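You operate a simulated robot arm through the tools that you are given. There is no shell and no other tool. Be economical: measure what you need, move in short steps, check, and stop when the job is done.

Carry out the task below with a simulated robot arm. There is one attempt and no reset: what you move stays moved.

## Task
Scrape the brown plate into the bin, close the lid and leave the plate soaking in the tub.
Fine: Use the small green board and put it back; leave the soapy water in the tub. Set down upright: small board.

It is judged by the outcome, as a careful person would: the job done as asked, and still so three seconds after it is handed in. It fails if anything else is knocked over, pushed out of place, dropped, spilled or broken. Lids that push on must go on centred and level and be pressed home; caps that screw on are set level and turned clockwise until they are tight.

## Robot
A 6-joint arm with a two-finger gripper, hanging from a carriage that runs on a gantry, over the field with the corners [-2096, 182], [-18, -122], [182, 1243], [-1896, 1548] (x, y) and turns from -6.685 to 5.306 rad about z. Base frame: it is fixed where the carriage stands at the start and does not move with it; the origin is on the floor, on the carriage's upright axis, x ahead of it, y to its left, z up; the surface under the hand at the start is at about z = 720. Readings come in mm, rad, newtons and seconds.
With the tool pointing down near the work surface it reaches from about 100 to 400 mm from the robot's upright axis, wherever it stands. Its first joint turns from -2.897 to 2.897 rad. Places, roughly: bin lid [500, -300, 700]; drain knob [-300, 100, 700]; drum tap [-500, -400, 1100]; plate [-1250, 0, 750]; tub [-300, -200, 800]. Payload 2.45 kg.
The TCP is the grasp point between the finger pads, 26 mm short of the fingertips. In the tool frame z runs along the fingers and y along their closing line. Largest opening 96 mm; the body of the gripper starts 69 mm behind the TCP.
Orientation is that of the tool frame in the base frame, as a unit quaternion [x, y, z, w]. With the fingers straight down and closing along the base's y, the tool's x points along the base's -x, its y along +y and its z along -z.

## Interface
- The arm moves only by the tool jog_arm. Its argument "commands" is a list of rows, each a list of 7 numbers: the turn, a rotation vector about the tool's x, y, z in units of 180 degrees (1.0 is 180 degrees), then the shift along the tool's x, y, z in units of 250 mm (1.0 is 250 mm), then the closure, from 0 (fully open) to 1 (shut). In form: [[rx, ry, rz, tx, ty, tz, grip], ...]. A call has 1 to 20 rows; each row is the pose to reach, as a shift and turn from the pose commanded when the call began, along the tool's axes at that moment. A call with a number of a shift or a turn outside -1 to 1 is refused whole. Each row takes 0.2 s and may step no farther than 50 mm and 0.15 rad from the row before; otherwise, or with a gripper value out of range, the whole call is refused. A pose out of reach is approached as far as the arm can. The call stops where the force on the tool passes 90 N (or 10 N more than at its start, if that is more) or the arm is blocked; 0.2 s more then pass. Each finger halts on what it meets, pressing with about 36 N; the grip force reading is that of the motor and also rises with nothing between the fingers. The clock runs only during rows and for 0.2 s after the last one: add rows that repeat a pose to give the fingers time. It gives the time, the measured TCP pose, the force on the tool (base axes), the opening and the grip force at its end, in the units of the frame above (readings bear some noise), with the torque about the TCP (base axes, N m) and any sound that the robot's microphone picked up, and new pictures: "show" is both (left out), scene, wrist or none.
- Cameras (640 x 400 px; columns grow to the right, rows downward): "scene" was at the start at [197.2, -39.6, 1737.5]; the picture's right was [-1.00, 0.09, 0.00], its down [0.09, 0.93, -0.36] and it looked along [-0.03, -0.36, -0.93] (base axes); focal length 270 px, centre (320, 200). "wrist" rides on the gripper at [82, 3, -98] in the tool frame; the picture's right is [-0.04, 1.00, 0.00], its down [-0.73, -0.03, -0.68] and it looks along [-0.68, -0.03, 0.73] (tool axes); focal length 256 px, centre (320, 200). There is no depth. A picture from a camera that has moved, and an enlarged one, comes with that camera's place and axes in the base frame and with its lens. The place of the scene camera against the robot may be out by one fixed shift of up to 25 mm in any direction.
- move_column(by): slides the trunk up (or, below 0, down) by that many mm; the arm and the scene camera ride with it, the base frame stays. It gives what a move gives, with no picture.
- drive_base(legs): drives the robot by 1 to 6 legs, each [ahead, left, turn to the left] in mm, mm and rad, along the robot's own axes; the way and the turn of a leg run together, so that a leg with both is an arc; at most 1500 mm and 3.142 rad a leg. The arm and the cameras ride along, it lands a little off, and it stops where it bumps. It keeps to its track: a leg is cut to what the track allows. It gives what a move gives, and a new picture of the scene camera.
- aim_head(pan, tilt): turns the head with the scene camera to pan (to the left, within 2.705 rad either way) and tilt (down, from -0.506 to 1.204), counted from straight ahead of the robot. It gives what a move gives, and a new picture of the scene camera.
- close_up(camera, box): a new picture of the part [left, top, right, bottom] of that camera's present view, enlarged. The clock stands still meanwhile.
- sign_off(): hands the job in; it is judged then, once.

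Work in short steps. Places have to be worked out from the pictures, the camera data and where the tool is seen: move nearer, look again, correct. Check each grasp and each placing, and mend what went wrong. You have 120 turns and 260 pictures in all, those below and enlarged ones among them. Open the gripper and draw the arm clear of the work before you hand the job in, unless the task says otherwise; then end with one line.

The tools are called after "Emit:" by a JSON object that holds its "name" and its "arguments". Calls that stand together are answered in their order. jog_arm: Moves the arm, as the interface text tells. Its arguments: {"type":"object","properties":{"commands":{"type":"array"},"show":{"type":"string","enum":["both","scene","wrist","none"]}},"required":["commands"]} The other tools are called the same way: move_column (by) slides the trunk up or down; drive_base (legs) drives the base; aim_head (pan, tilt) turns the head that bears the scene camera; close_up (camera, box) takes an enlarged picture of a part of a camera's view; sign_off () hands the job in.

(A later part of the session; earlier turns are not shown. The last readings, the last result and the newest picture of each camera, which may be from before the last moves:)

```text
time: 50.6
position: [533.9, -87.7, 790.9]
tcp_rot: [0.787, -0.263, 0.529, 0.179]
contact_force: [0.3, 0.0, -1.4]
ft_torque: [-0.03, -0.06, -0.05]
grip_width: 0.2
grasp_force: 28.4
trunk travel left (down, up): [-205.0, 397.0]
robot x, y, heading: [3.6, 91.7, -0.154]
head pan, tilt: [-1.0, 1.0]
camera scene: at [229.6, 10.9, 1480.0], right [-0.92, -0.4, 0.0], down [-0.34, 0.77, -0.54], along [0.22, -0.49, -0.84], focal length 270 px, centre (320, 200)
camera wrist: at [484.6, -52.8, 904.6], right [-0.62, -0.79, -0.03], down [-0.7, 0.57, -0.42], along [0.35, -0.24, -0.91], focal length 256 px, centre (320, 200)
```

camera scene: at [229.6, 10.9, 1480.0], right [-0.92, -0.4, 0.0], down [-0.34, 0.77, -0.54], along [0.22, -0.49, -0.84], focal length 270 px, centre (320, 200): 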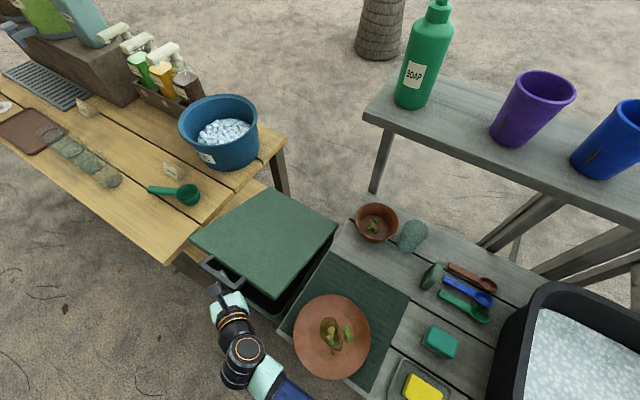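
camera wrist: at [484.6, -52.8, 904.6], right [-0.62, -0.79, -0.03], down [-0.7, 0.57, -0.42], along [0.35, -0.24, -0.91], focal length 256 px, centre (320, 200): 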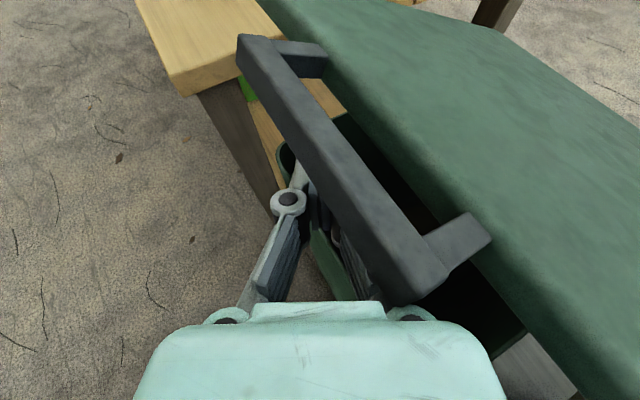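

Lid rides up smoothly. Continue the arc to ~60°.

Emit:
{"name": "jog_arm", "arguments": {"commands": [[0, 0, 0, 0.098, 0.042, -0.013, 1], [0, 0, 0, 0.198, 0.091, -0.023, 1], [0, 0, 0, 0.29, 0.143, -0.028, 1], [0, 0, 0, 0.385, 0.202, -0.028, 1], [0, 0, 0, 0.495, 0.282, -0.023, 1], [0, 0, 0, 0.599, 0.368, -0.012, 1], [0, 0, 0, 0.696, 0.462, 0.007, 1], [0, 0, 0, 0.784, 0.56, 0.033, 1]]}}

```text
time: 52.4
position: [533.5, -218.0, 962.5]
tcp_rot: [0.781, -0.272, 0.528, 0.194]
contact_force: [2.0, 0.8, 0.8]
ft_torque: [0.01, -0.02, 0.05]
grip_width: 0.0
grasp_force: 28.4
out of reach, approached as far as the arm can: row 7, 8
trunk travel left (down, up): [-205.0, 397.0]
robot x, y, heading: [1.6, 86.3, -0.151]
head pan, tilt: [-1.0, 1.0]
camera scene: at [229.8, 10.8, 1480.2], right [-0.92, -0.4, 0.0], down [-0.34, 0.77, -0.54], along [0.22, -0.49, -0.84], focal length 270 px, centre (320, 200)
camera wrist: at [484.8, -180.3, 1075.0], right [-0.64, -0.77, -0.02], down [-0.69, 0.59, -0.43], along [0.35, -0.26, -0.9], focal length 256 px, centre (320, 200)
```

scene: 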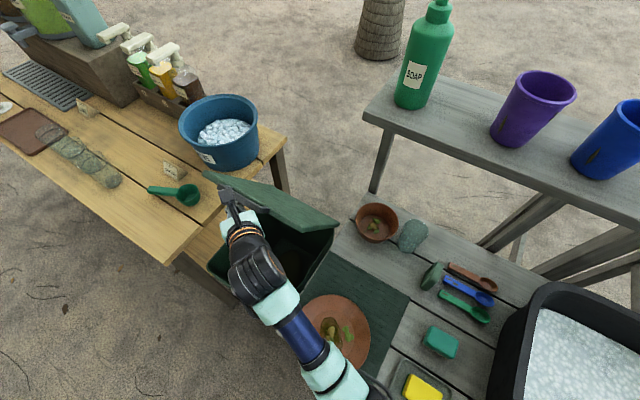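
wrist: 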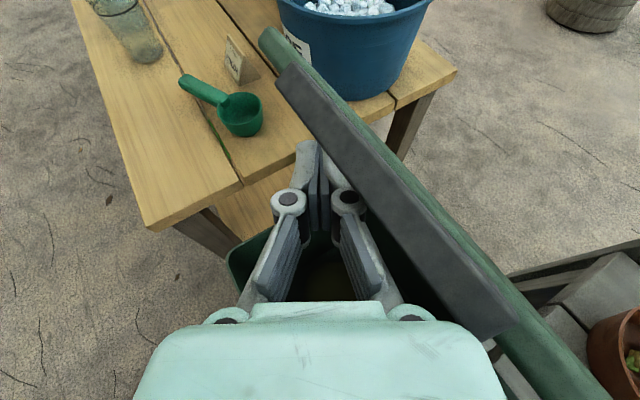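

Lid ~60° open. Drive the carriage toward −v to push it farther (finger remains under/in front of it).

Emit:
{"name": "drive_base", "arguments": {"legs": [[0, -120, 0]]}}

Emit:
{"name": "jog_arm", "arguments": {"commands": [[0, 0, 0, 0, 0, 0, 1]], "show": "wrist"}}

```text
time: 53.7
position: [515.1, -335.7, 960.7]
tcp_rot: [0.781, -0.273, 0.527, 0.194]
contact_force: [-0.2, -0.2, -0.8]
ft_torque: [-0.01, 0.01, -0.01]
grip_width: 0.1
grasp_force: 28.4
trunk travel left (down, up): [-205.0, 397.0]
robot x, y, heading: [-15.6, -29.0, -0.155]
head pan, tilt: [-1.0, 1.0]
camera scene: at [211.0, -106.8, 1480.1], right [-0.92, -0.4, 0.0], down [-0.34, 0.77, -0.54], along [0.22, -0.49, -0.84], focal length 270 px, centre (320, 200)
```

scene: 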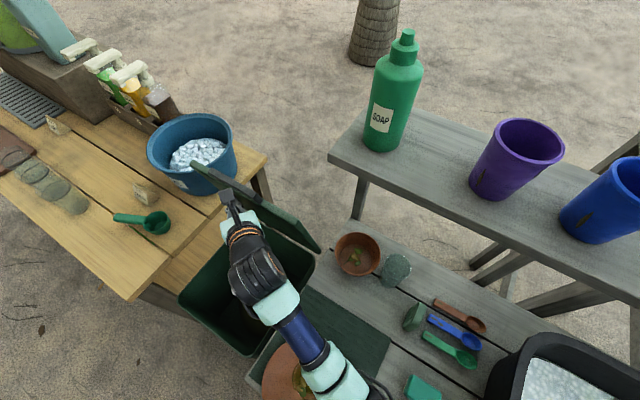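

```text
time: 54.1
position: [514.3, -335.6, 960.7]
tcp_rot: [0.781, -0.272, 0.527, 0.194]
contact_force: [0.2, 0.7, 0.0]
ft_torque: [0.0, 0.01, 0.0]
grip_width: 0.0
grasp_force: 28.7
trunk travel left (down, up): [-205.0, 397.0]
robot x, y, heading: [-19.8, -22.5, -0.159]
head pan, tilt: [-1.0, 1.0]
camera wrist: at [465.8, -297.7, 1074.2], right [-0.64, -0.77, -0.02], down [-0.69, 0.59, -0.43], along [0.34, -0.26, -0.9], focal length 256 px, centre (320, 200)
```

wrist: 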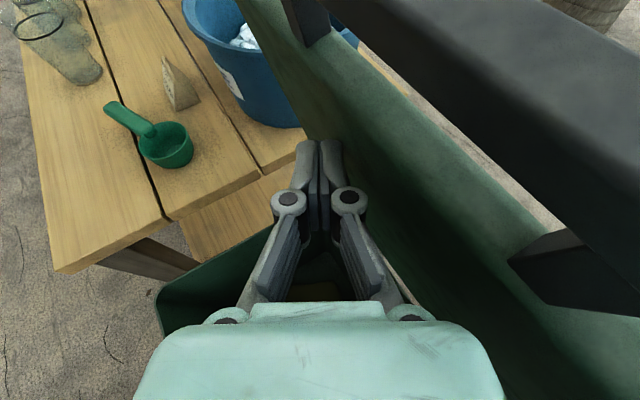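

The lid is near vertical. Push it a bit more toward −v, watching force for its stop.

Emit:
{"name": "jog_arm", "arguments": {"commands": [[0, 0, 0, -0.007, 0.1, -0.017, 1], [0, 0, 0, -0.014, 0.2, -0.034, 1], [0, 0, 0, -0.02, 0.308, -0.051, 1]]}}

```text
time: 54.9
position: [480.1, -350.1, 952.9]
tcp_rot: [0.775, -0.282, 0.525, 0.211]
contact_force: [0.3, -0.7, -0.6]
ft_torque: [0.03, 0.01, 0.01]
grip_width: 0.0
grasp_force: 28.4
out of reach, approached as far as the arm can: row 1, 2, 3
trunk travel left (down, up): [-205.0, 397.0]
robot x, y, heading: [-15.5, -29.2, -0.157]
head pan, tilt: [-1.0, 1.0]
camera scene: at [210.8, -106.7, 1480.0], right [-0.92, -0.4, 0.0], down [-0.34, 0.77, -0.54], along [0.22, -0.49, -0.84], focal length 270 px, centre (320, 200)
camera wrist: at [433.2, -308.5, 1064.6], right [-0.67, -0.74, -0.01], down [-0.66, 0.6, -0.44], along [0.33, -0.29, -0.9], focal length 256 px, centre (320, 200)
```

scene: 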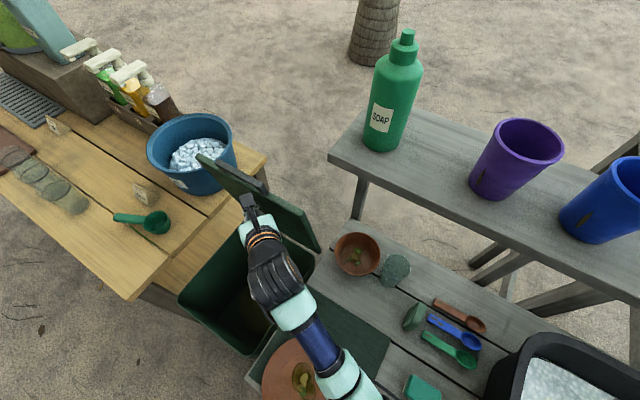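
wrist: 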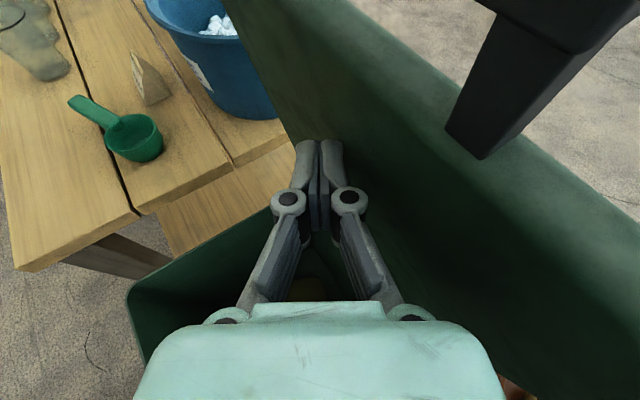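

Force is zero throughout, suggesting the hinge holds by friction. Withdraw 50 mm toward the front and compare the lid.

Emit:
{"name": "jog_arm", "arguments": {"commands": [[0, 0, 0, 0, -0.1, -0.05, 1], [0, 0, 0, 0, -0.2, -0.15, 1], [0, 0, 0, 0, -0.2, -0.25, 1], [0, 0, 0, 0, -0.2, -0.25, 1]]}}

```text
time: 55.9
position: [469.2, -283.2, 950.4]
tcp_rot: [0.778, -0.271, 0.533, 0.194]
contact_force: [0.8, 0.9, -0.1]
ft_torque: [0.0, -0.03, 0.07]
grip_width: 0.2
grasp_force: 28.4
out of reach, approached as far as the arm can: row 2, 3, 4
trunk travel left (down, up): [-205.0, 397.0]
robot x, y, heading: [-17.4, -29.6, -0.153]
head pan, tilt: [-1.0, 1.0]
camera scene: at [211.0, -106.6, 1480.1], right [-0.92, -0.4, 0.0], down [-0.34, 0.77, -0.54], along [0.22, -0.49, -0.84], focal length 270 px, centre (320, 200)
camera wrist: at [419.3, -244.5, 1062.3], right [-0.64, -0.77, -0.02], down [-0.68, 0.58, -0.44], along [0.36, -0.27, -0.9], focal length 256 px, centre (320, 200)
```

scene: 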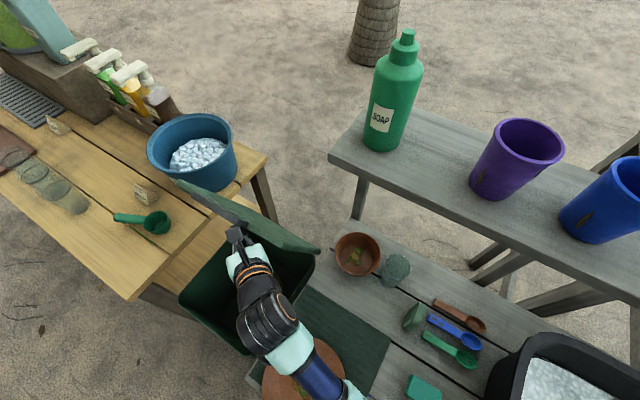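
wrist: 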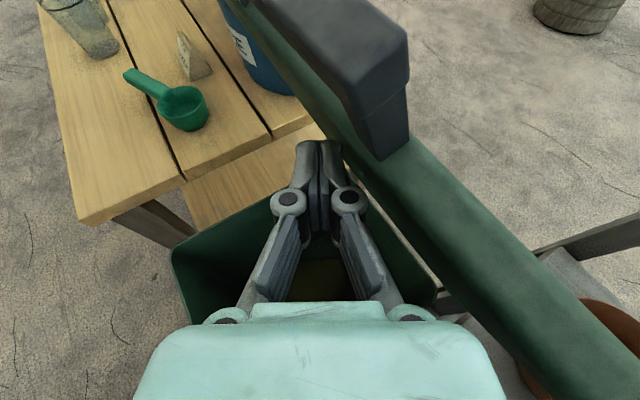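

The lid follows back, so it must be pushed past vertical. Drive the carriage further −v and then push again.

Emit:
{"name": "drive_base", "arguments": {"legs": [[0, -85, 0]]}}

Emit:
{"name": "jog_arm", "arguments": {"commands": [[0, 0, 0, -0.007, 0.1, -0.017, 1], [0, 0, 0, -0.024, 0.2, -0.054, 1], [0, 0, 0, -0.04, 0.308, -0.1, 1], [0, 0, 0, -0.05, 0.4, -0.12, 1]]}}

```text
time: 57.0
position: [455.6, -369.2, 951.1]
tcp_rot: [0.778, -0.27, 0.533, 0.194]
contact_force: [0.0, 0.1, 0.7]
ft_torque: [0.01, 0.02, 0.03]
grip_width: 0.1
grasp_force: 29.1
trunk travel left (down, up): [-205.0, 397.0]
robot x, y, heading: [-33.3, -111.2, -0.155]
head pan, tilt: [-1.0, 1.0]
camera scene: at [197.5, -191.9, 1480.1], right [-0.92, -0.4, 0.0], down [-0.34, 0.77, -0.54], along [0.22, -0.49, -0.84], focal length 270 px, centre (320, 200)
```

scene: 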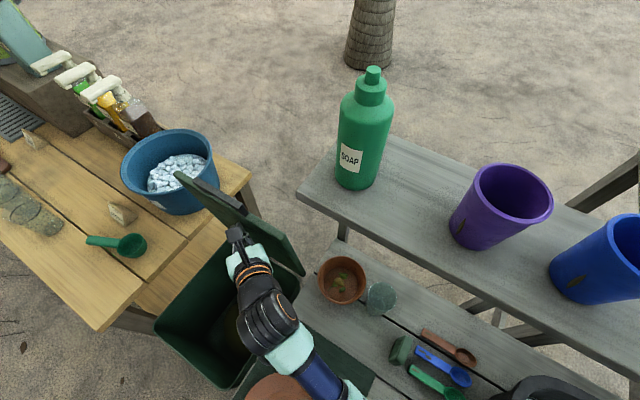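

```text
time: 58.0
position: [390.0, -386.6, 941.6]
tcp_rot: [0.773, -0.278, 0.532, 0.207]
contact_force: [-1.2, -0.2, -0.5]
ft_torque: [0.03, -0.02, 0.04]
grip_width: 0.0
grasp_force: 28.5
out of reach, approached as far as the arm can: row 2, 3, 4
trunk travel left (down, up): [-205.0, 397.0]
robot x, y, heading: [-28.5, -113.4, -0.157]
head pan, tilt: [-1.0, 1.0]
camera scene: at [197.4, -191.7, 1480.0], right [-0.92, -0.4, 0.0], down [-0.34, 0.77, -0.54], along [0.22, -0.49, -0.84], focal length 270 px, centre (320, 200)
camera wrist: at [342.4, -345.2, 1053.2], right [-0.66, -0.75, -0.01], down [-0.67, 0.59, -0.45], along [0.35, -0.29, -0.89], focal length 256 px, centre (320, 200)
```

scene: 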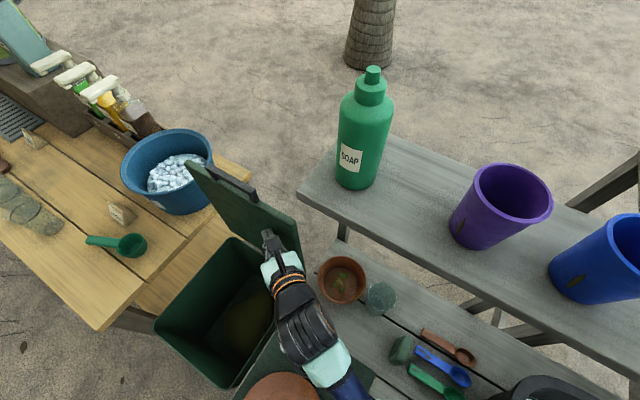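
wrist: 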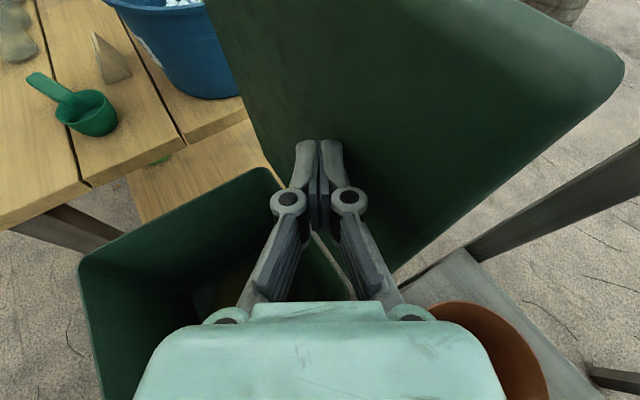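

Nearly vertical now, but arm reach at this column height is limiting. Lower the hand 90 mm, raise the trunk by 90, then push again.

Emit:
{"name": "jog_arm", "arguments": {"commands": [[0, 0, 0, -0.168, 0, 0.066, 1], [0, 0, 0, -0.335, 0, 0.133, 1]], "show": "none"}}

Emit:
{"name": "move_column", "arguments": {"by": 100}}

Emit:
{"name": "jog_arm", "arguments": {"commands": [[0, 0, 0, 0.02, 0.1, 0.05, 1], [0, 0, 0, 0.04, 0.2, 0.1, 1], [0, 0, 0, 0.06, 0.3, 0.15, 1]]}}

```text
time: 58.6
position: [391.4, -389.0, 849.7]
tcp_rot: [0.777, -0.271, 0.533, 0.195]
contact_force: [0.2, -1.5, 0.8]
ft_torque: [0.0, -0.01, 0.02]
grip_width: 0.0
grasp_force: 29.1
out of reach, approached as far as the arm can: row 1
trunk travel left (down, up): [-205.0, 397.0]
robot x, y, heading: [-36.4, -115.4, -0.158]
head pan, tilt: [-1.0, 1.0]
```

```text
time: 59.9
position: [390.8, -387.7, 950.4]
tcp_rot: [0.778, -0.27, 0.534, 0.194]
contact_force: [1.0, 0.2, -1.5]
ft_torque: [-0.01, 0.01, -0.04]
grip_width: 0.1
grasp_force: 28.6
trunk travel left (down, up): [-305.0, 297.0]
robot x, y, heading: [-33.4, -111.2, -0.158]
head pan, tilt: [-1.0, 1.0]
```

```text
time: 60.7
position: [406.6, -431.3, 939.6]
tcp_rot: [0.771, -0.281, 0.531, 0.212]
contact_force: [0.1, -0.3, -0.4]
ft_torque: [0.05, -0.02, 0.01]
grip_width: 0.1
grasp_force: 28.9
out of reach, approached as far as the arm can: row 1, 2, 3
trunk travel left (down, up): [-305.0, 297.0]
robot x, y, heading: [-30.6, -111.8, -0.157]
head pan, tilt: [-1.0, 1.0]
camera scene: at [197.6, -191.9, 1580.1], right [-0.92, -0.4, 0.0], down [-0.34, 0.77, -0.54], along [0.22, -0.49, -0.84], focal length 270 px, centre (320, 200)
camera wrist: at [358.9, -389.3, 1049.8], right [-0.67, -0.75, -0.01], down [-0.66, 0.6, -0.45], along [0.34, -0.3, -0.89], focal length 256 px, centre (320, 200)
```

scene: 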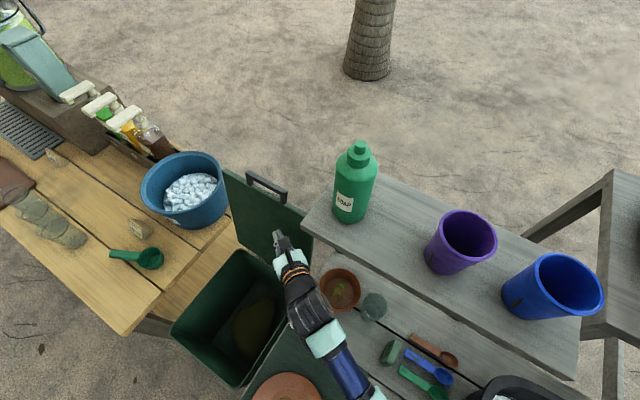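
wrist: 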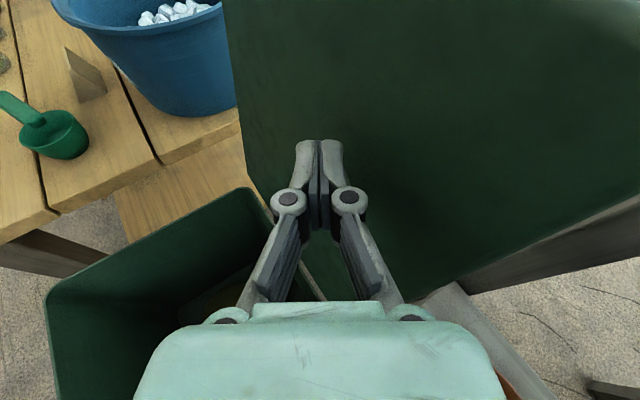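

Lid appears past vertical. Withdraw a little and check that it stays.

Emit:
{"name": "jog_arm", "arguments": {"commands": [[0, 0, 0, 0, -0.1, -0.05, 1], [0, 0, 0, 0, -0.2, -0.1, 1], [0, 0, 0, 0, -0.35, -0.2, 1], [0, 0, 0, 0, -0.35, -0.2, 1]]}}

```text
time: 61.7
position: [424.8, -332.8, 955.1]
tcp_rot: [0.778, -0.27, 0.533, 0.194]
contact_force: [-0.9, -0.2, 0.4]
ft_torque: [-0.03, -0.01, -0.02]
grip_width: 0.0
grasp_force: 28.3
trunk travel left (down, up): [-305.0, 297.0]
robot x, y, heading: [-30.3, -112.2, -0.159]
head pan, tilt: [-1.0, 1.0]
camera scene: at [197.5, -191.6, 1580.0], right [-0.92, -0.4, 0.0], down [-0.34, 0.77, -0.54], along [0.22, -0.49, -0.84], focal length 270 px, centre (320, 200)
camera wrist: at [374.7, -294.1, 1067.4], right [-0.64, -0.77, -0.02], down [-0.68, 0.58, -0.44], along [0.36, -0.27, -0.9], focal length 256 px, centre (320, 200)
```

scene: 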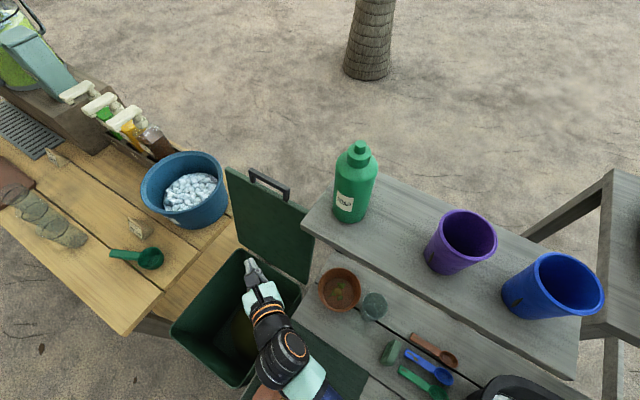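
wrist: 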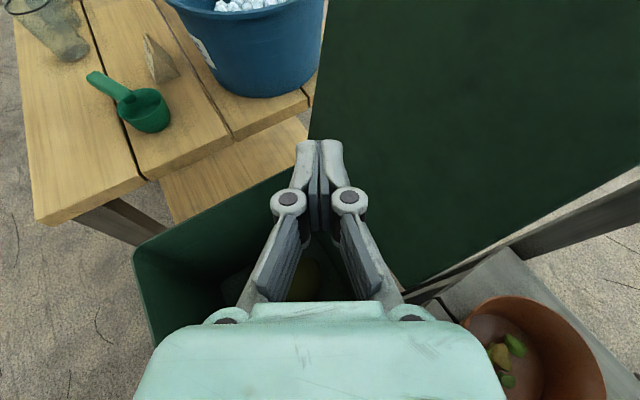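

The lid stays open on its own. Now move away to the front, to look at the plate and grip it by its overhanging front rim.

Emit:
{"name": "drive_base", "arguments": {"legs": [[-40, 430, 0]]}}

Emit:
{"name": "aim_head", "arguments": {"pan": -0.9, "tilt": 0.9}}

```text
time: 64.3
position: [452.8, 101.3, 954.6]
tcp_rot: [0.778, -0.27, 0.534, 0.194]
contact_force: [0.0, -0.1, -0.4]
ft_torque: [0.05, 0.01, -0.01]
grip_width: 0.2
grasp_force: 27.6
trunk travel left (down, up): [-305.0, 297.0]
robot x, y, heading: [-1.3, 319.1, -0.148]
head pan, tilt: [-1.0, 1.0]
camera scene: at [225.7, 242.5, 1580.1], right [-0.91, -0.4, 0.0], down [-0.34, 0.77, -0.54], along [0.22, -0.49, -0.84], focal length 270 px, centre (320, 200)
```

scene: 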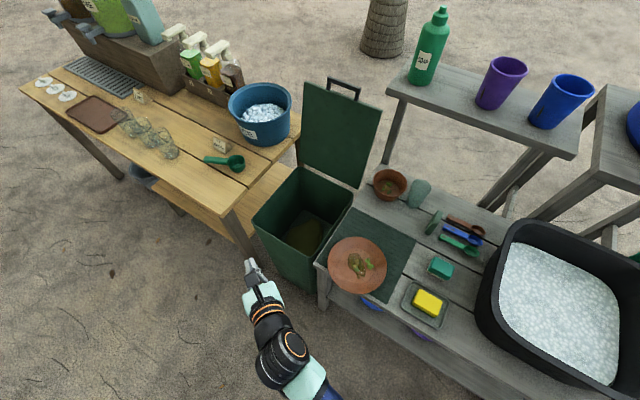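

```text
time: 65.0
position: [454.1, 101.6, 954.8]
tcp_rot: [0.778, -0.27, 0.533, 0.193]
contact_force: [0.3, 0.6, -0.6]
ft_torque: [0.01, -0.01, 0.0]
grip_width: 0.0
grasp_force: 28.7
trunk travel left (down, up): [-305.0, 297.0]
robot x, y, heading: [1.0, 320.0, -0.159]
head pan, tilt: [-0.901, 0.901]
camera scene: at [234.7, 240.6, 1587.3], right [-0.87, -0.49, 0.0], down [-0.39, 0.68, -0.62], along [0.31, -0.54, -0.78], focal length 270 px, centre (320, 200)
```

scene: 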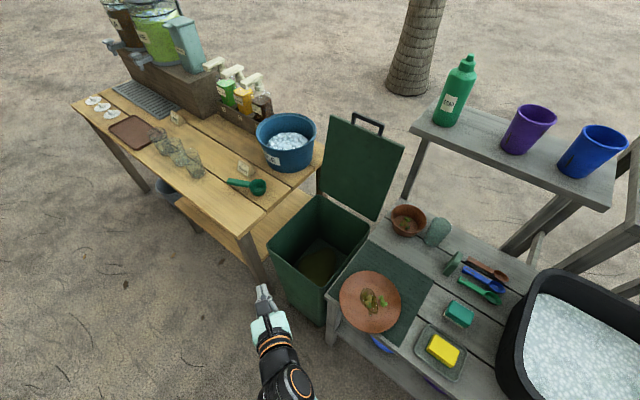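

Now bring the tool back to pointing straight down and move it over near the plate.

Emit:
{"name": "jog_arm", "arguments": {"commands": [[0, -0.0475, 0, -0.023, 0.12, -0.058, 1], [0, -0.095, 0, -0.046, 0.24, -0.117, 1], [0, -0.1425, 0, -0.07, 0.36, -0.175, 1], [0, -0.19, 0, -0.093, 0.48, -0.233, 1], [0, -0.2375, 0, -0.116, 0.6, -0.292, 1], [0, -0.285, 0, -0.14, 0.72, -0.35, 1], [0, -0.3325, 0, -0.163, 0.84, -0.41, 1], [0, -0.38, 0, -0.186, 0.96, -0.467, 1]], "show": "wrist"}}

Emit:
{"name": "close_up", "arguments": {"camera": "scene", "box": [310, 180, 550, 350]}}

```text
time: 66.8
position: [183.2, 47.6, 603.7]
tcp_rot: [0.935, -0.332, -0.001, 0.128]
contact_force: [-1.1, -0.8, -0.6]
ft_torque: [0.03, -0.08, 0.02]
grip_width: 0.0
grasp_force: 28.4
out of reach, approached as far as the arm can: row 2, 3, 4, 5, 6, 7, 8
trunk travel left (down, up): [-305.0, 297.0]
robot x, y, heading: [-1.9, 323.1, -0.149]
head pan, tilt: [-0.901, 0.901]
camera wrist: at [253.8, 18.8, 707.2], right [-0.65, -0.72, 0.24], down [-0.49, 0.64, 0.59], along [-0.58, 0.27, -0.77], focal length 256 px, centre (320, 200)
```

wrist: 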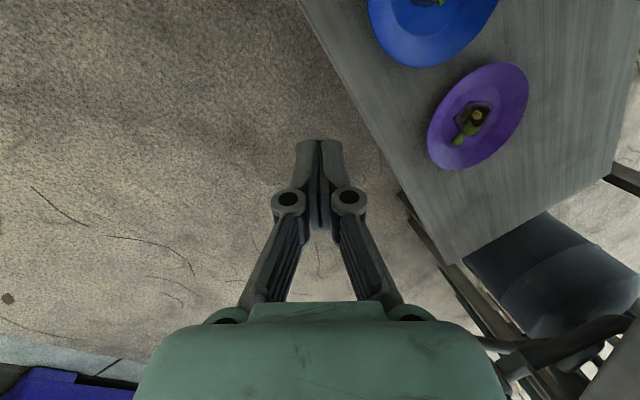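

```text
2.35 times, centred on (430, 265) of scene
camera zoom: at [234.6, 239.2, 1587.5], right [-0.87, -0.49, 0.0], down [-0.39, 0.68, -0.62], along [0.31, -0.54, -0.78], focal length 636 px, centre (61, 47)
```

zoom: 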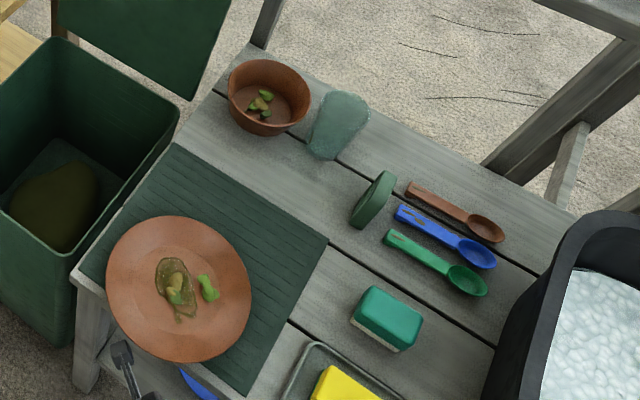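

The arm sagged low while out of reach (hand now in front of and below the bench edge). Back the carriage away before raising.

Emit:
{"name": "drive_base", "arguments": {"legs": [[0, 160, 0]]}}

Emit:
{"name": "move_column", "arguments": {"by": 250}}

```text
time: 68.2
position: [207.4, 209.6, 603.2]
tcp_rot: [0.934, -0.333, -0.003, 0.127]
contact_force: [0.5, 0.0, 0.2]
ft_torque: [-0.01, -0.02, -0.01]
grip_width: 0.0
grasp_force: 28.3
trunk travel left (down, up): [-305.0, 297.0]
robot x, y, heading: [21.7, 480.7, -0.154]
head pan, tilt: [-0.901, 0.901]
camera scene: at [259.3, 397.7, 1587.3], right [-0.87, -0.49, 0.0], down [-0.39, 0.68, -0.62], along [0.31, -0.54, -0.78], focal length 270 px, centre (320, 200)
```

scene: 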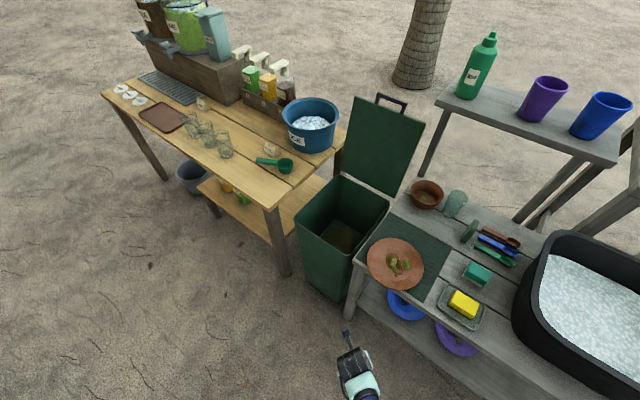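

```text
time: 70.8
position: [207.6, 208.2, 853.3]
tcp_rot: [0.934, -0.334, -0.003, 0.128]
contact_force: [0.3, 0.9, -0.5]
ft_torque: [0.01, 0.03, -0.02]
grip_width: 0.0
grasp_force: 29.2
trunk travel left (down, up): [-555.0, 47.0]
robot x, y, heading: [23.9, 481.2, -0.154]
head pan, tilt: [-0.901, 0.901]
```

Level the tool, align its yaw with the bench, and drive back in to view the plate from above.

Emit:
{"name": "jog_arm", "arguments": {"commands": [[0.038, -0.0135, 0, 0, 0, 0, 1], [0.076, -0.027, 0, 0, 0, 0, 1]], "show": "none"}}

Emit:
{"name": "jog_arm", "arguments": {"commands": [[0, 0, -0.042, 0, 0, 0, 1], [0, 0, -0.084, 0, 0, 0, 1], [0, 0, -0.126, 0, 0, 0, 1], [0, 0, -0.168, 0, 0, 0, 1]], "show": "none"}}

Emit:
{"name": "drive_base", "arguments": {"legs": [[0, -260, 0]]}}

Emit:
{"name": "jog_arm", "arguments": {"commands": [[0, 0, 0, 0, 0, 0, 1]], "show": "wrist"}}

```text
time: 71.4
position: [206.3, 209.0, 853.3]
tcp_rot: [0.934, -0.333, -0.003, 0.128]
contact_force: [-0.3, 0.6, -0.1]
ft_torque: [0.01, 0.01, -0.03]
grip_width: 0.2
grasp_force: 28.9
out of reach, approached as far as the arm can: row 1, 2
trunk travel left (down, up): [-555.0, 47.0]
robot x, y, heading: [22.9, 477.6, -0.157]
head pan, tilt: [-0.901, 0.901]
```

```text
time: 72.4
position: [209.0, 209.7, 852.6]
tcp_rot: [0.989, -0.078, -0.035, 0.122]
contact_force: [-0.3, -0.2, 0.2]
ft_torque: [0.0, -0.02, 0.0]
grip_width: 0.0
grasp_force: 28.4
trunk travel left (down, up): [-555.0, 47.0]
robot x, y, heading: [26.1, 477.8, -0.16]
head pan, tilt: [-0.901, 0.901]
```

```text
time: 74.3
position: [167.2, -51.4, 852.0]
tcp_rot: [0.989, -0.078, -0.036, 0.122]
contact_force: [0.4, -1.3, 1.0]
ft_torque: [-0.03, 0.0, 0.01]
grip_width: 0.0
grasp_force: 28.4
trunk travel left (down, up): [-555.0, 47.0]
robot x, y, heading: [-20.8, 216.5, -0.153]
head pan, tilt: [-0.901, 0.901]
camera scene: at [218.4, 137.8, 1837.3], right [-0.87, -0.49, 0.0], down [-0.39, 0.68, -0.62], along [0.31, -0.54, -0.78], focal length 270 px, centre (320, 200)
```

scene: 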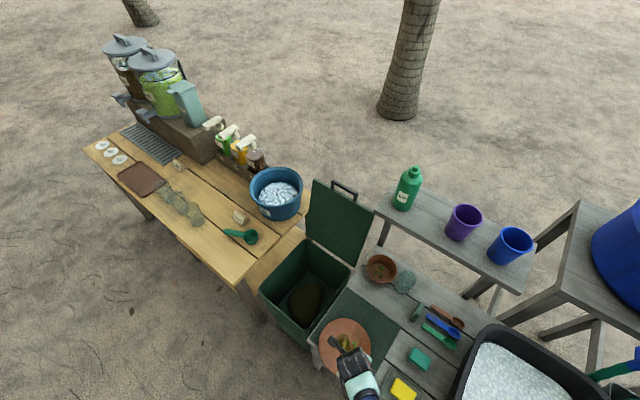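

```text
time: 74.7
position: [166.9, -50.4, 853.0]
tcp_rot: [0.989, -0.078, -0.036, 0.122]
contact_force: [-0.4, -0.5, -1.0]
ft_torque: [-0.02, -0.01, 0.03]
grip_width: 0.1
grasp_force: 28.3
trunk travel left (down, up): [-555.0, 47.0]
robot x, y, heading: [-20.4, 217.4, -0.16]
head pan, tilt: [-0.901, 0.901]
camera wrist: at [256.1, -43.1, 945.1], right [-0.18, -0.95, 0.25], down [-0.66, 0.31, 0.69], along [-0.73, -0.04, -0.68], focal length 256 px, centre (320, 200)
```

wrist: 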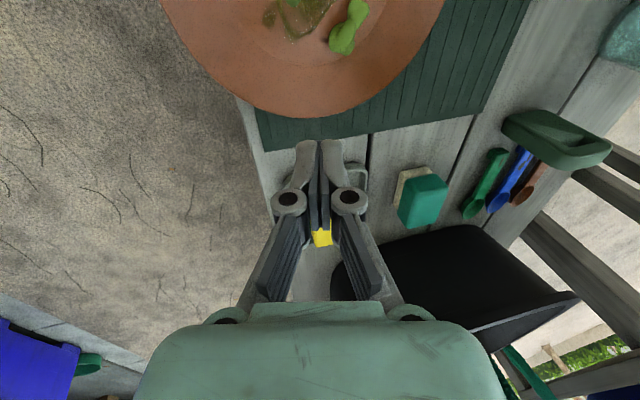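

Emit:
{"name": "jog_arm", "arguments": {"commands": [[0.0393, 0.008, 0, 0.15, 0, -0.1, 1], [0.0786, 0.0165, 0, 0.3, 0.1, -0.2, 1], [0.0786, 0.0165, 0, 0.45, 0.1, -0.3, 1], [0.0786, 0.0165, 0, 0.45, 0.1, -0.3, 1]], "show": "wrist"}}

```text
refused: row 2 steps farther than a row can; nothing moved
```

Emit:
{"name": "jog_arm", "arguments": {"commands": [[0.0393, 0.008, 0, 0.12, 0, -0.1, 1], [0.0786, 0.0165, 0, 0.24, 0.05, -0.2, 1], [0.0786, 0.0165, 0, 0.38, 0.1, -0.25, 1], [0.0786, 0.0165, 0, 0.45, 0.1, -0.3, 1], [0.0786, 0.0165, 0, 0.45, 0.1, -0.3, 1]], "show": "wrist"}}

```text
time: 75.9
position: [294.1, -92.9, 893.7]
tcp_rot: [0.99, -0.078, -0.064, 0.095]
contact_force: [-0.4, -0.7, 0.2]
ft_torque: [0.01, 0.01, -0.03]
grip_width: 0.2
grasp_force: 28.7
out of reach, approached as far as the arm can: row 1, 2, 3, 4, 5
trunk travel left (down, up): [-555.0, 47.0]
robot x, y, heading: [-19.0, 216.0, -0.158]
head pan, tilt: [-0.901, 0.901]
camera wrist: at [387.9, -92.1, 981.5], right [-0.18, -0.96, 0.2], down [-0.62, 0.27, 0.74], along [-0.76, 0.01, -0.64], focal length 256 px, centre (320, 200)
```

wrist: 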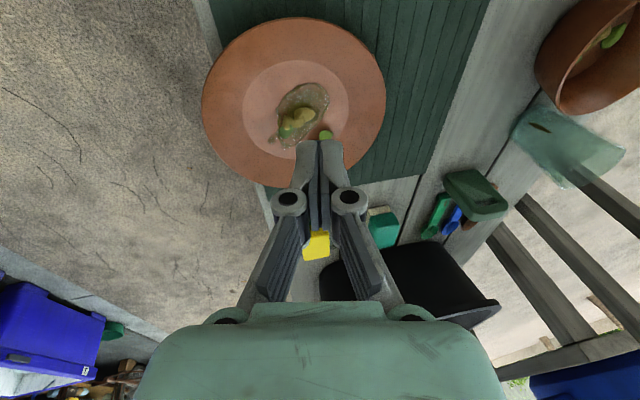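

Plate centre ≈(261,-92), radius ≈93. The target is beyond straight-down reach; move the carriage closer and level the tool.

Emit:
{"name": "drive_base", "arguments": {"legs": [[0, -120, 0]]}}

Emit:
{"name": "jog_arm", "arguments": {"commands": [[0.038, 0.01, 0, -0.12, -0.12, 0, 1], [0.075, 0.021, 0, -0.24, -0.24, 0, 1], [0.075, 0.021, 0, -0.36, -0.36, 0, 1], [0.075, 0.021, 0, -0.36, -0.36, 0, 1]], "show": "wrist"}}

```text
time: 77.1
position: [274.6, -212.6, 893.4]
tcp_rot: [0.99, -0.078, -0.064, 0.095]
contact_force: [-0.2, 0.1, -0.7]
ft_torque: [0.03, 0.02, -0.01]
grip_width: 0.0
grasp_force: 28.5
trunk travel left (down, up): [-555.0, 47.0]
robot x, y, heading: [-35.8, 97.7, -0.163]
head pan, tilt: [-0.901, 0.901]
camera scene: at [199.7, 19.3, 1837.3], right [-0.87, -0.49, 0.0], down [-0.39, 0.68, -0.62], along [0.31, -0.54, -0.78], focal length 270 px, centre (320, 200)
```

scene: 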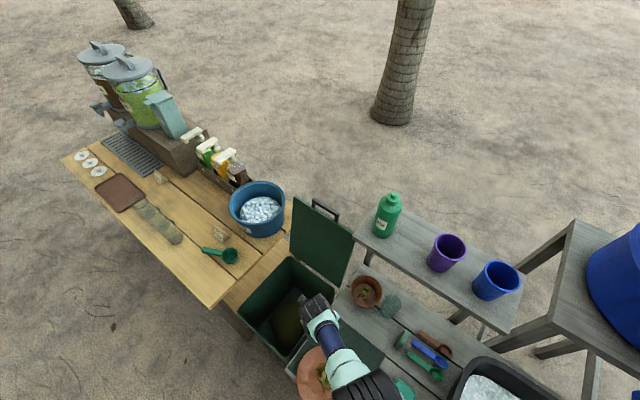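

```text
time: 78.1
position: [204.9, -136.8, 835.6]
tcp_rot: [0.99, -0.078, -0.084, 0.084]
contact_force: [-0.3, 0.0, 0.5]
ft_torque: [-0.01, -0.01, -0.02]
grip_width: 0.0
grasp_force: 28.2
out of reach, approached as far as the arm can: row 1, 2, 3, 4
trunk travel left (down, up): [-555.0, 47.0]
robot x, y, heading: [-40.9, 98.3, -0.154]
head pan, tilt: [-0.901, 0.901]
camera wrist: at [301.6, -138.5, 920.4], right [-0.18, -0.97, 0.18], down [-0.59, 0.25, 0.77], along [-0.79, 0.03, -0.61], focal length 256 px, centre (320, 200)
```

wrist: 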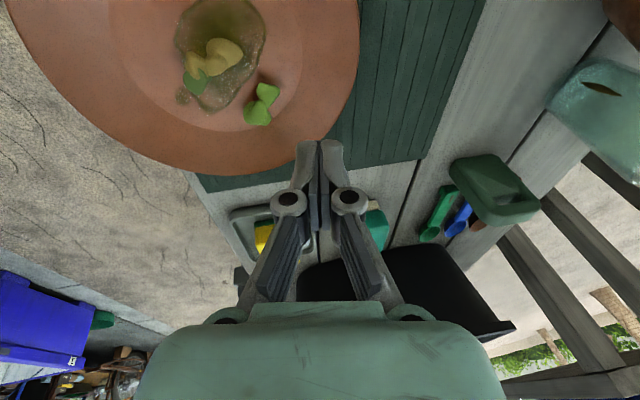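

Still limited at this trunk height. Raise the hand 150 mm and try levelling again, then lower by column.

Emit:
{"name": "jog_arm", "arguments": {"commands": [[0.01, 0, 0, 0, 0, -0.18, 1], [0.02, 0.01, 0, 0, 0, -0.36, 1], [0.04, 0.02, 0, 0, 0, -0.54, 1], [0.054, 0.0275, 0, 0, 0, -0.7, 1], [0.054, 0.0275, 0, 0, 0, -0.7, 1]], "show": "none"}}

```text
time: 79.3
position: [271.5, -162.5, 873.7]
tcp_rot: [0.99, -0.078, -0.083, 0.086]
contact_force: [0.4, 0.1, 1.1]
ft_torque: [-0.01, 0.01, -0.01]
grip_width: 0.1
grasp_force: 28.6
out of reach, approached as far as the arm can: row 1, 2, 3, 4, 5
trunk travel left (down, up): [-555.0, 47.0]
robot x, y, heading: [-38.7, 96.6, -0.16]
head pan, tilt: [-0.901, 0.901]
```

Emit:
{"name": "jog_arm", "arguments": {"commands": [[0.015, 0.012, -0.04, 0, 0, 0, 1], [0.03, 0.024, -0.08, 0, 0, 0, 1], [0.045, 0.036, -0.12, 0, 0, 0, 1], [0.057, 0.047, -0.15, 0, 0, 0, 1]], "show": "none"}}

Emit:
{"name": "aim_head", "arguments": {"pan": -1.2, "tilt": 1.2}}

```text
time: 80.3
position: [266.6, -174.7, 875.3]
tcp_rot: [0.98, 0.158, -0.099, 0.063]
contact_force: [0.5, 0.1, 0.1]
ft_torque: [0.01, 0.01, 0.02]
grip_width: 0.0
grasp_force: 28.6
out of reach, approached as far as the arm can: row 1, 2, 3, 4
trunk travel left (down, up): [-555.0, 47.0]
robot x, y, heading: [-39.9, 98.7, -0.158]
head pan, tilt: [-0.901, 0.901]
```

```text
time: 81.1
position: [266.6, -176.0, 874.6]
tcp_rot: [0.981, 0.156, -0.1, 0.064]
contact_force: [-0.1, 0.4, 0.1]
ft_torque: [0.02, -0.01, 0.0]
grip_width: 0.0
grasp_force: 28.3
trunk travel left (down, up): [-555.0, 47.0]
robot x, y, heading: [-39.1, 98.0, -0.155]
head pan, tilt: [-1.201, 1.201]
camera scene: at [174.5, 30.3, 1817.5], right [-0.98, -0.21, 0.0], down [-0.2, 0.91, -0.36], along [0.08, -0.35, -0.93], focal length 270 px, centre (320, 200)
```

scene: 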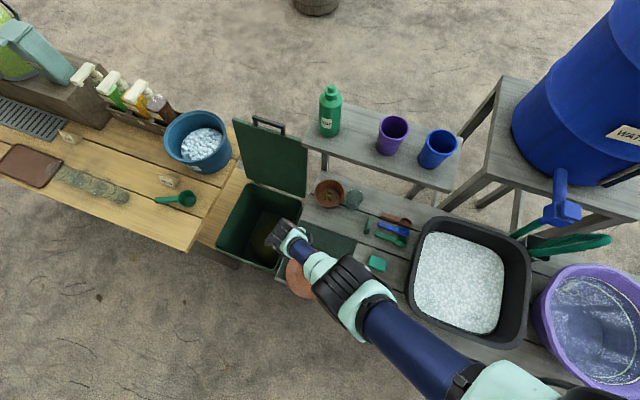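

The wrist seems to be in a wound-up configuration. Retrace: pitch the tool outward again to the earlier good pose, then unwind from there.

Emit:
{"name": "jog_arm", "arguments": {"commands": [[0, 0.0475, 0, 0.05, -0.05, -0.12, 1], [0, 0.095, 0, 0.15, -0.1, -0.24, 1], [0, 0.1425, 0, 0.28, -0.17, -0.34, 1], [0, 0.19, 0, 0.4, -0.24, -0.42, 1], [0, 0.2375, 0, 0.54, -0.3, -0.48, 1], [0, 0.285, 0, 0.68, -0.36, -0.5, 1], [0, 0.3325, 0, 0.82, -0.42, -0.5, 1], [0, 0.38, 0, 0.94, -0.48, -0.5, 1]], "show": "scene"}}

```text
time: 82.9
position: [476.5, 22.3, 927.7]
tcp_rot: [0.866, 0.166, 0.47, -0.037]
contact_force: [0.0, -0.5, 0.5]
ft_torque: [0.04, 0.03, 0.07]
grip_width: 0.0
grasp_force: 27.7
out of reach, approached as far as the arm can: row 1, 2, 3, 4, 5, 6, 7, 8
trunk travel left (down, up): [-555.0, 47.0]
robot x, y, heading: [-37.4, 100.7, -0.157]
head pan, tilt: [-1.201, 1.201]
camera scene: at [174.5, 30.3, 1817.5], right [-0.98, -0.21, 0.0], down [-0.2, 0.91, -0.36], along [0.08, -0.35, -0.93], focal length 270 px, centre (320, 200)
```

scene: 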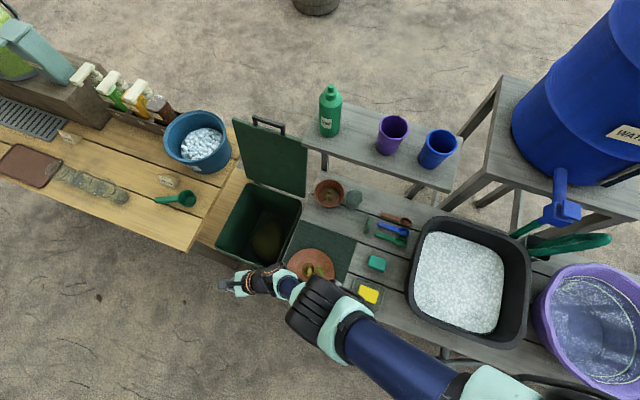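

Emit:
{"name": "jog_arm", "arguments": {"commands": [[0, 0, 0, 0.15, 0, -0.06, 1], [0, 0, 0, 0.3, 0, -0.12, 1], [0, 0, 0, 0.45, 0, -0.18, 1], [0, 0, 0, 0.45, 0, -0.18, 1]], "show": "none"}}

```text
time: 83.9
position: [529.8, 24.0, 960.5]
tcp_rot: [0.867, 0.165, 0.469, -0.036]
contact_force: [0.9, -0.6, -0.2]
ft_torque: [0.02, 0.02, 0.02]
grip_width: 0.1
grasp_force: 28.4
out of reach, approached as far as the arm can: row 1, 2, 3, 4
trunk travel left (down, up): [-555.0, 47.0]
robot x, y, heading: [-37.2, 97.6, -0.155]
head pan, tilt: [-1.201, 1.201]
```

I think joint 4 is wound ~180° after passing the wrist singularity. I'll unwind it by swinging the tool round to the left (tangential) and then down, rather than back through the straight plane.

Emit:
{"name": "jog_arm", "arguments": {"commands": [[0.037, 0.004, -0.025, -0.02, -0.058, -0.038, 1], [0.074, 0.008, -0.05, -0.04, -0.116, -0.077, 1], [0.11, 0.012, -0.075, -0.06, -0.174, -0.115, 1], [0.147, 0.016, -0.1, -0.08, -0.232, -0.154, 1], [0.184, 0.02, -0.125, -0.1, -0.29, -0.192, 1], [0.221, 0.025, -0.149, -0.118, -0.348, -0.23, 1], [0.258, 0.029, -0.174, -0.137, -0.406, -0.269, 1], [0.294, 0.033, -0.2, -0.157, -0.464, -0.307, 1], [0.331, 0.037, -0.224, -0.176, -0.522, -0.346, 1], [0.368, 0.041, -0.249, -0.196, -0.58, -0.384, 1]], "show": "scene"}}

```text
time: 86.1
position: [356.0, 130.7, 983.0]
tcp_rot: [0.556, 0.686, 0.333, -0.33]
contact_force: [-1.3, 0.7, 0.0]
ft_torque: [0.0, -0.05, -0.05]
grip_width: 0.0
grasp_force: 27.8
out of reach, approached as far as the arm can: row 4, 5, 6, 7, 8, 9, 10
trunk travel left (down, up): [-555.0, 47.0]
robot x, y, heading: [-37.6, 99.9, -0.156]
head pan, tilt: [-1.201, 1.201]
camera scene: at [174.4, 30.3, 1817.4], right [-0.98, -0.21, 0.0], down [-0.2, 0.91, -0.36], along [0.08, -0.35, -0.93], focal length 270 px, centre (320, 200)
```

scene: 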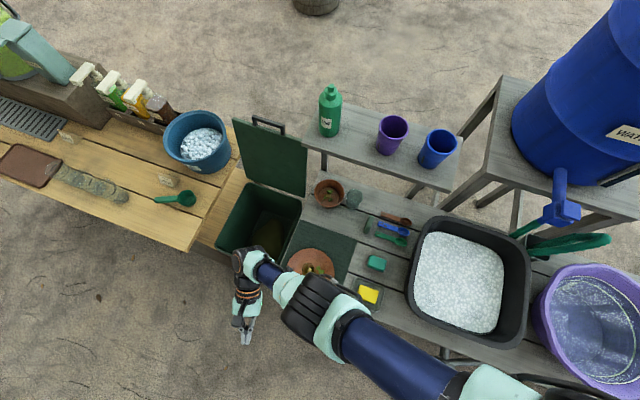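

Swing worked sideways. Now pitch down to vertical from this side.

Emit:
{"name": "jog_arm", "arguments": {"commands": [[0, -0.0445, 0, -0.066, -0.048, -0.05, 1], [0, -0.089, 0, -0.132, -0.096, -0.1, 1], [0, -0.1335, 0, -0.2, -0.144, -0.15, 1], [0, -0.178, 0, -0.264, -0.192, -0.2, 1], [0, -0.2225, 0, -0.33, -0.24, -0.25, 1], [0, -0.267, 0, -0.4, -0.288, -0.3, 1], [0, -0.311, 0, -0.464, -0.336, -0.352, 1], [0, -0.311, 0, -0.464, -0.336, -0.352, 1]], "show": "scene"}}

```text
time: 87.9
position: [299.5, -18.6, 927.7]
tcp_rot: [0.649, 0.76, 0.034, 0.031]
contact_force: [-0.2, -0.5, -0.7]
ft_torque: [-0.03, 0.02, -0.02]
grip_width: 0.0
grasp_force: 28.8
trunk travel left (down, up): [-555.0, 47.0]
robot x, y, heading: [-39.7, 100.1, -0.159]
head pan, tilt: [-1.201, 1.201]
camera scene: at [174.5, 30.4, 1817.5], right [-0.98, -0.21, 0.0], down [-0.2, 0.91, -0.36], along [0.08, -0.35, -0.93], focal length 270 px, centre (320, 200)
```

scene: 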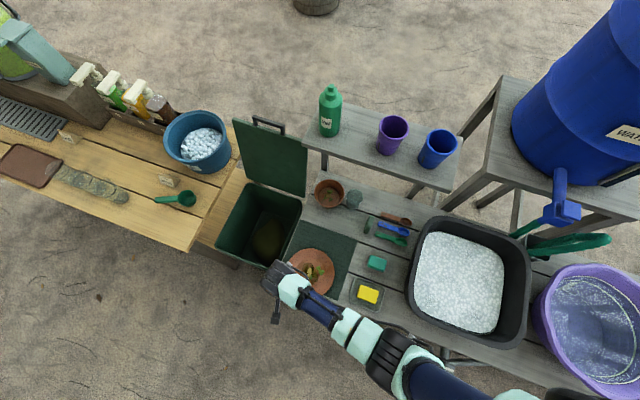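

Unwound successfully: tool is down, with camera on the front side. Level it, move to the front-left of the plate and lower the trunk 80 mm.

Emit:
{"name": "jog_arm", "arguments": {"commands": [[0.0145, 0, 0, 0.05, -0.105, 0, 1], [0.029, 0.001, 0, 0.1, -0.21, 0, 1], [0.029, 0.001, 0, 0.15, -0.315, 0, 1], [0.029, 0.001, 0, 0.192, -0.42, 0, 1]], "show": "none"}}

Emit:
{"name": "move_column", "arguments": {"by": -80}}

Emit:
{"name": "jog_arm", "arguments": {"commands": [[0, 0, 0, 0, 0, 0, 1]]}}

```text
time: 88.9
position: [190.0, 12.9, 918.2]
tcp_rot: [0.65, 0.76, 0.0, 0.0]
contact_force: [1.0, -1.3, 0.1]
ft_torque: [-0.02, 0.04, 0.03]
grip_width: 0.0
grasp_force: 28.3
trunk travel left (down, up): [-555.0, 47.0]
robot x, y, heading: [-37.9, 98.7, -0.16]
head pan, tilt: [-1.201, 1.201]
```

```text
time: 90.1
position: [188.5, 12.9, 839.3]
tcp_rot: [0.65, 0.76, 0.0, 0.0]
contact_force: [0.4, 0.6, 0.5]
ft_torque: [-0.02, 0.01, 0.01]
grip_width: 0.0
grasp_force: 28.6
trunk travel left (down, up): [-475.0, 127.0]
robot x, y, heading: [-37.2, 100.6, -0.153]
head pan, tilt: [-1.201, 1.201]
```

```text
time: 90.5
position: [189.7, 11.9, 838.1]
tcp_rot: [0.649, 0.761, 0.001, 0.0]
contact_force: [0.0, -0.2, -0.2]
ft_torque: [-0.02, 0.01, 0.06]
grip_width: 0.0
grasp_force: 28.6
trunk travel left (down, up): [-475.0, 127.0]
robot x, y, heading: [-38.6, 103.4, -0.161]
head pan, tilt: [-1.201, 1.201]
camera scene: at [174.5, 30.4, 1737.5], right [-0.98, -0.21, 0.0], down [-0.2, 0.91, -0.36], along [0.08, -0.35, -0.93], focal length 270 px, centre (320, 200)
camera wrist: at [179.8, 94.3, 937.8], right [0.99, 0.12, 0.0], down [0.09, -0.73, 0.68], along [0.08, -0.67, -0.73], focal length 256 px, centre (320, 200)
```

scene: 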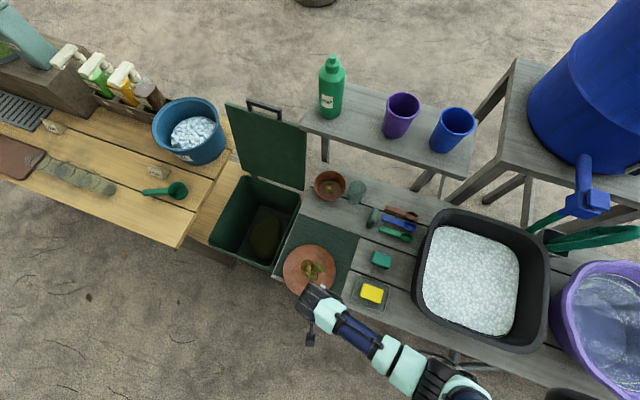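
wrist: 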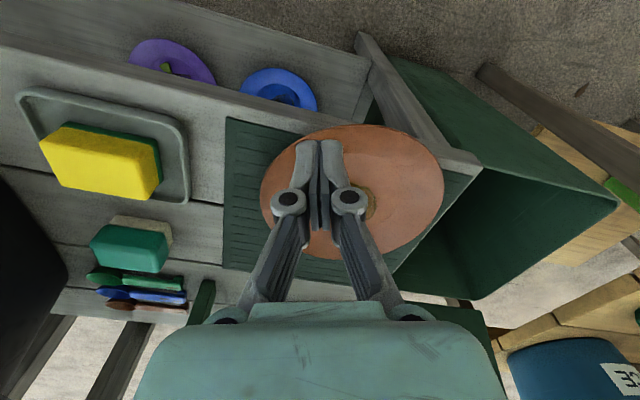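

Plate centre refined to ≈(233,-75), r≈94; bench end corner (358,-31). I'll position at the plate's front/right side, align the yaw with the bench, and lower to push it diagonally toward the bin side.

Emit:
{"name": "jog_arm", "arguments": {"commands": [[0, 0, 0.032, 0.02, -0.05, 0, 1], [0, 0, 0.064, 0.04, -0.1, 0.1, 1], [0, 0, 0.096, 0.062, -0.14, 0.2, 1], [0, 0, 0.096, 0.062, -0.14, 0.34, 1], [0, 0, 0.096, 0.062, -0.14, 0.34, 1]], "show": "wrist"}}

```text
time: 91.7
position: [150.1, 21.9, 753.7]
tcp_rot: [0.756, 0.655, 0.001, 0.0]
contact_force: [-1.0, -0.4, -0.8]
ft_torque: [-0.02, 0.01, -0.02]
grip_width: 0.2
grasp_force: 28.6
trunk travel left (down, up): [-475.0, 127.0]
robot x, y, heading: [-39.5, 99.2, -0.157]
head pan, tilt: [-1.201, 1.201]
camera wrist: at [166.8, 103.0, 853.1], right [0.98, -0.18, 0.0], down [-0.14, -0.72, 0.68], along [-0.12, -0.67, -0.74], focal length 256 px, centre (320, 200)
```

wrist: 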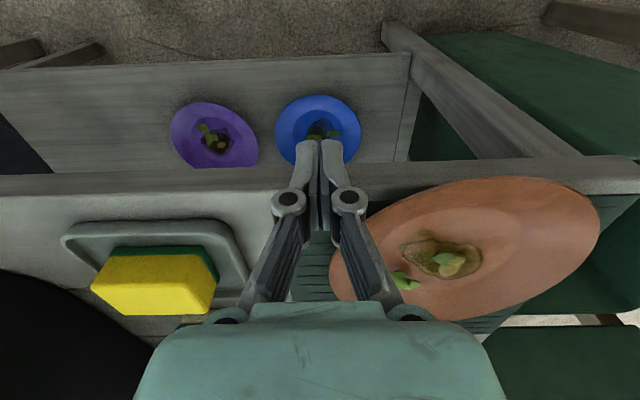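

Aligned with the bench edge. Push the plate diagonally, ~139 mm of finger travel.

Emit:
{"name": "jog_arm", "arguments": {"commands": [[0, 0, 0, -0.046, 0.052, 0, 1], [0, 0, 0, -0.093, 0.103, 0, 1], [0, 0, 0, -0.139, 0.155, 0, 1], [0, 0, 0, -0.185, 0.206, 0, 1], [0, 0, 0, -0.232, 0.258, 0, 1], [0, 0, 0, -0.278, 0.31, 0, 1]]}}

```text
time: 93.1
position: [219.4, -57.4, 752.6]
tcp_rot: [0.756, 0.655, 0.001, -0.001]
contact_force: [0.1, 0.3, 0.2]
ft_torque: [-0.01, -0.05, -0.03]
grip_width: 0.0
grasp_force: 28.6
trunk travel left (down, up): [-475.0, 127.0]
robot x, y, heading: [-39.0, 100.6, -0.157]
head pan, tilt: [-1.201, 1.201]
camera scene: at [174.5, 30.3, 1737.5], right [-0.98, -0.21, 0.0], down [-0.2, 0.91, -0.36], along [0.08, -0.35, -0.93], focal length 270 px, centre (320, 200)
camera wrist: at [234.5, 23.0, 852.5], right [0.98, -0.18, 0.0], down [-0.14, -0.72, 0.68], along [-0.12, -0.67, -0.73], focal length 256 px, centre (320, 200)
```

scene: 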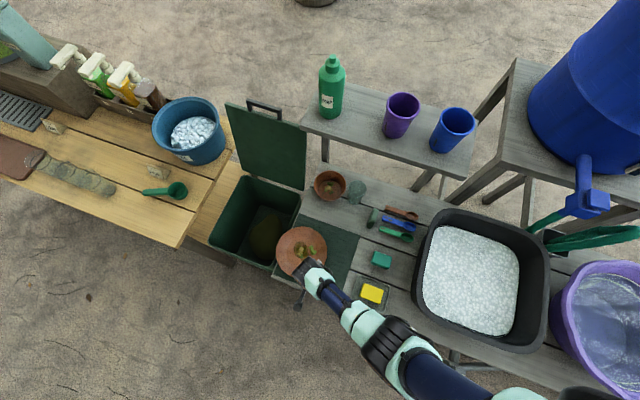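
wrist: 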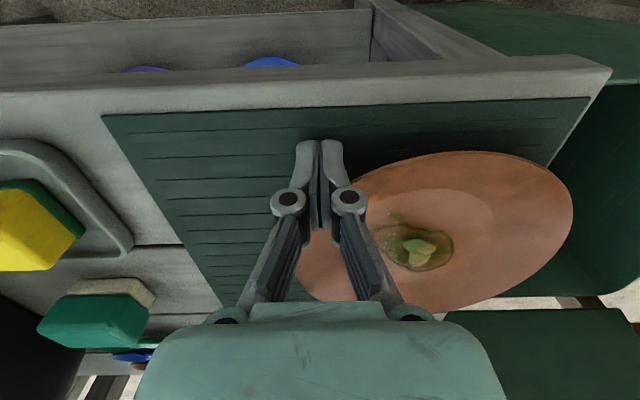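

Sliding well. Finish the push.

Emit:
{"name": "jog_arm", "arguments": {"commands": [[0, 0, 0, -0.031, 0.035, 0, 1], [0, 0, 0, -0.062, 0.07, 0, 1], [0, 0, 0, -0.093, 0.103, 0, 1], [0, 0, 0, -0.093, 0.103, 0, 1]], "show": "none"}}

Emit:
{"name": "jog_arm", "arguments": {"commands": [[0, 0, 0, 0.05, -0.05, -0.1, 1], [0, 0, 0, 0.05, -0.1, -0.25, 1], [0, 0, 0, 0.05, -0.1, -0.4, 1], [0, 0, 0, 0.1, 0.05, -0.5, 1], [0, 0, 0, 0.2, 0.2, -0.6, 1], [0, 0, 0, 0.25, 0.3, -0.6, 1]]}}

```text
time: 94.1
position: [241.9, -83.9, 754.2]
tcp_rot: [0.756, 0.655, 0.001, 0.0]
contact_force: [0.0, -0.2, -0.4]
ft_torque: [0.02, 0.0, -0.04]
grip_width: 0.0
grasp_force: 28.8
trunk travel left (down, up): [-475.0, 127.0]
robot x, y, heading: [-39.9, 102.1, -0.156]
head pan, tilt: [-1.201, 1.201]
```

```text
refused: row 5 steps farther than a row can; nothing moved
```

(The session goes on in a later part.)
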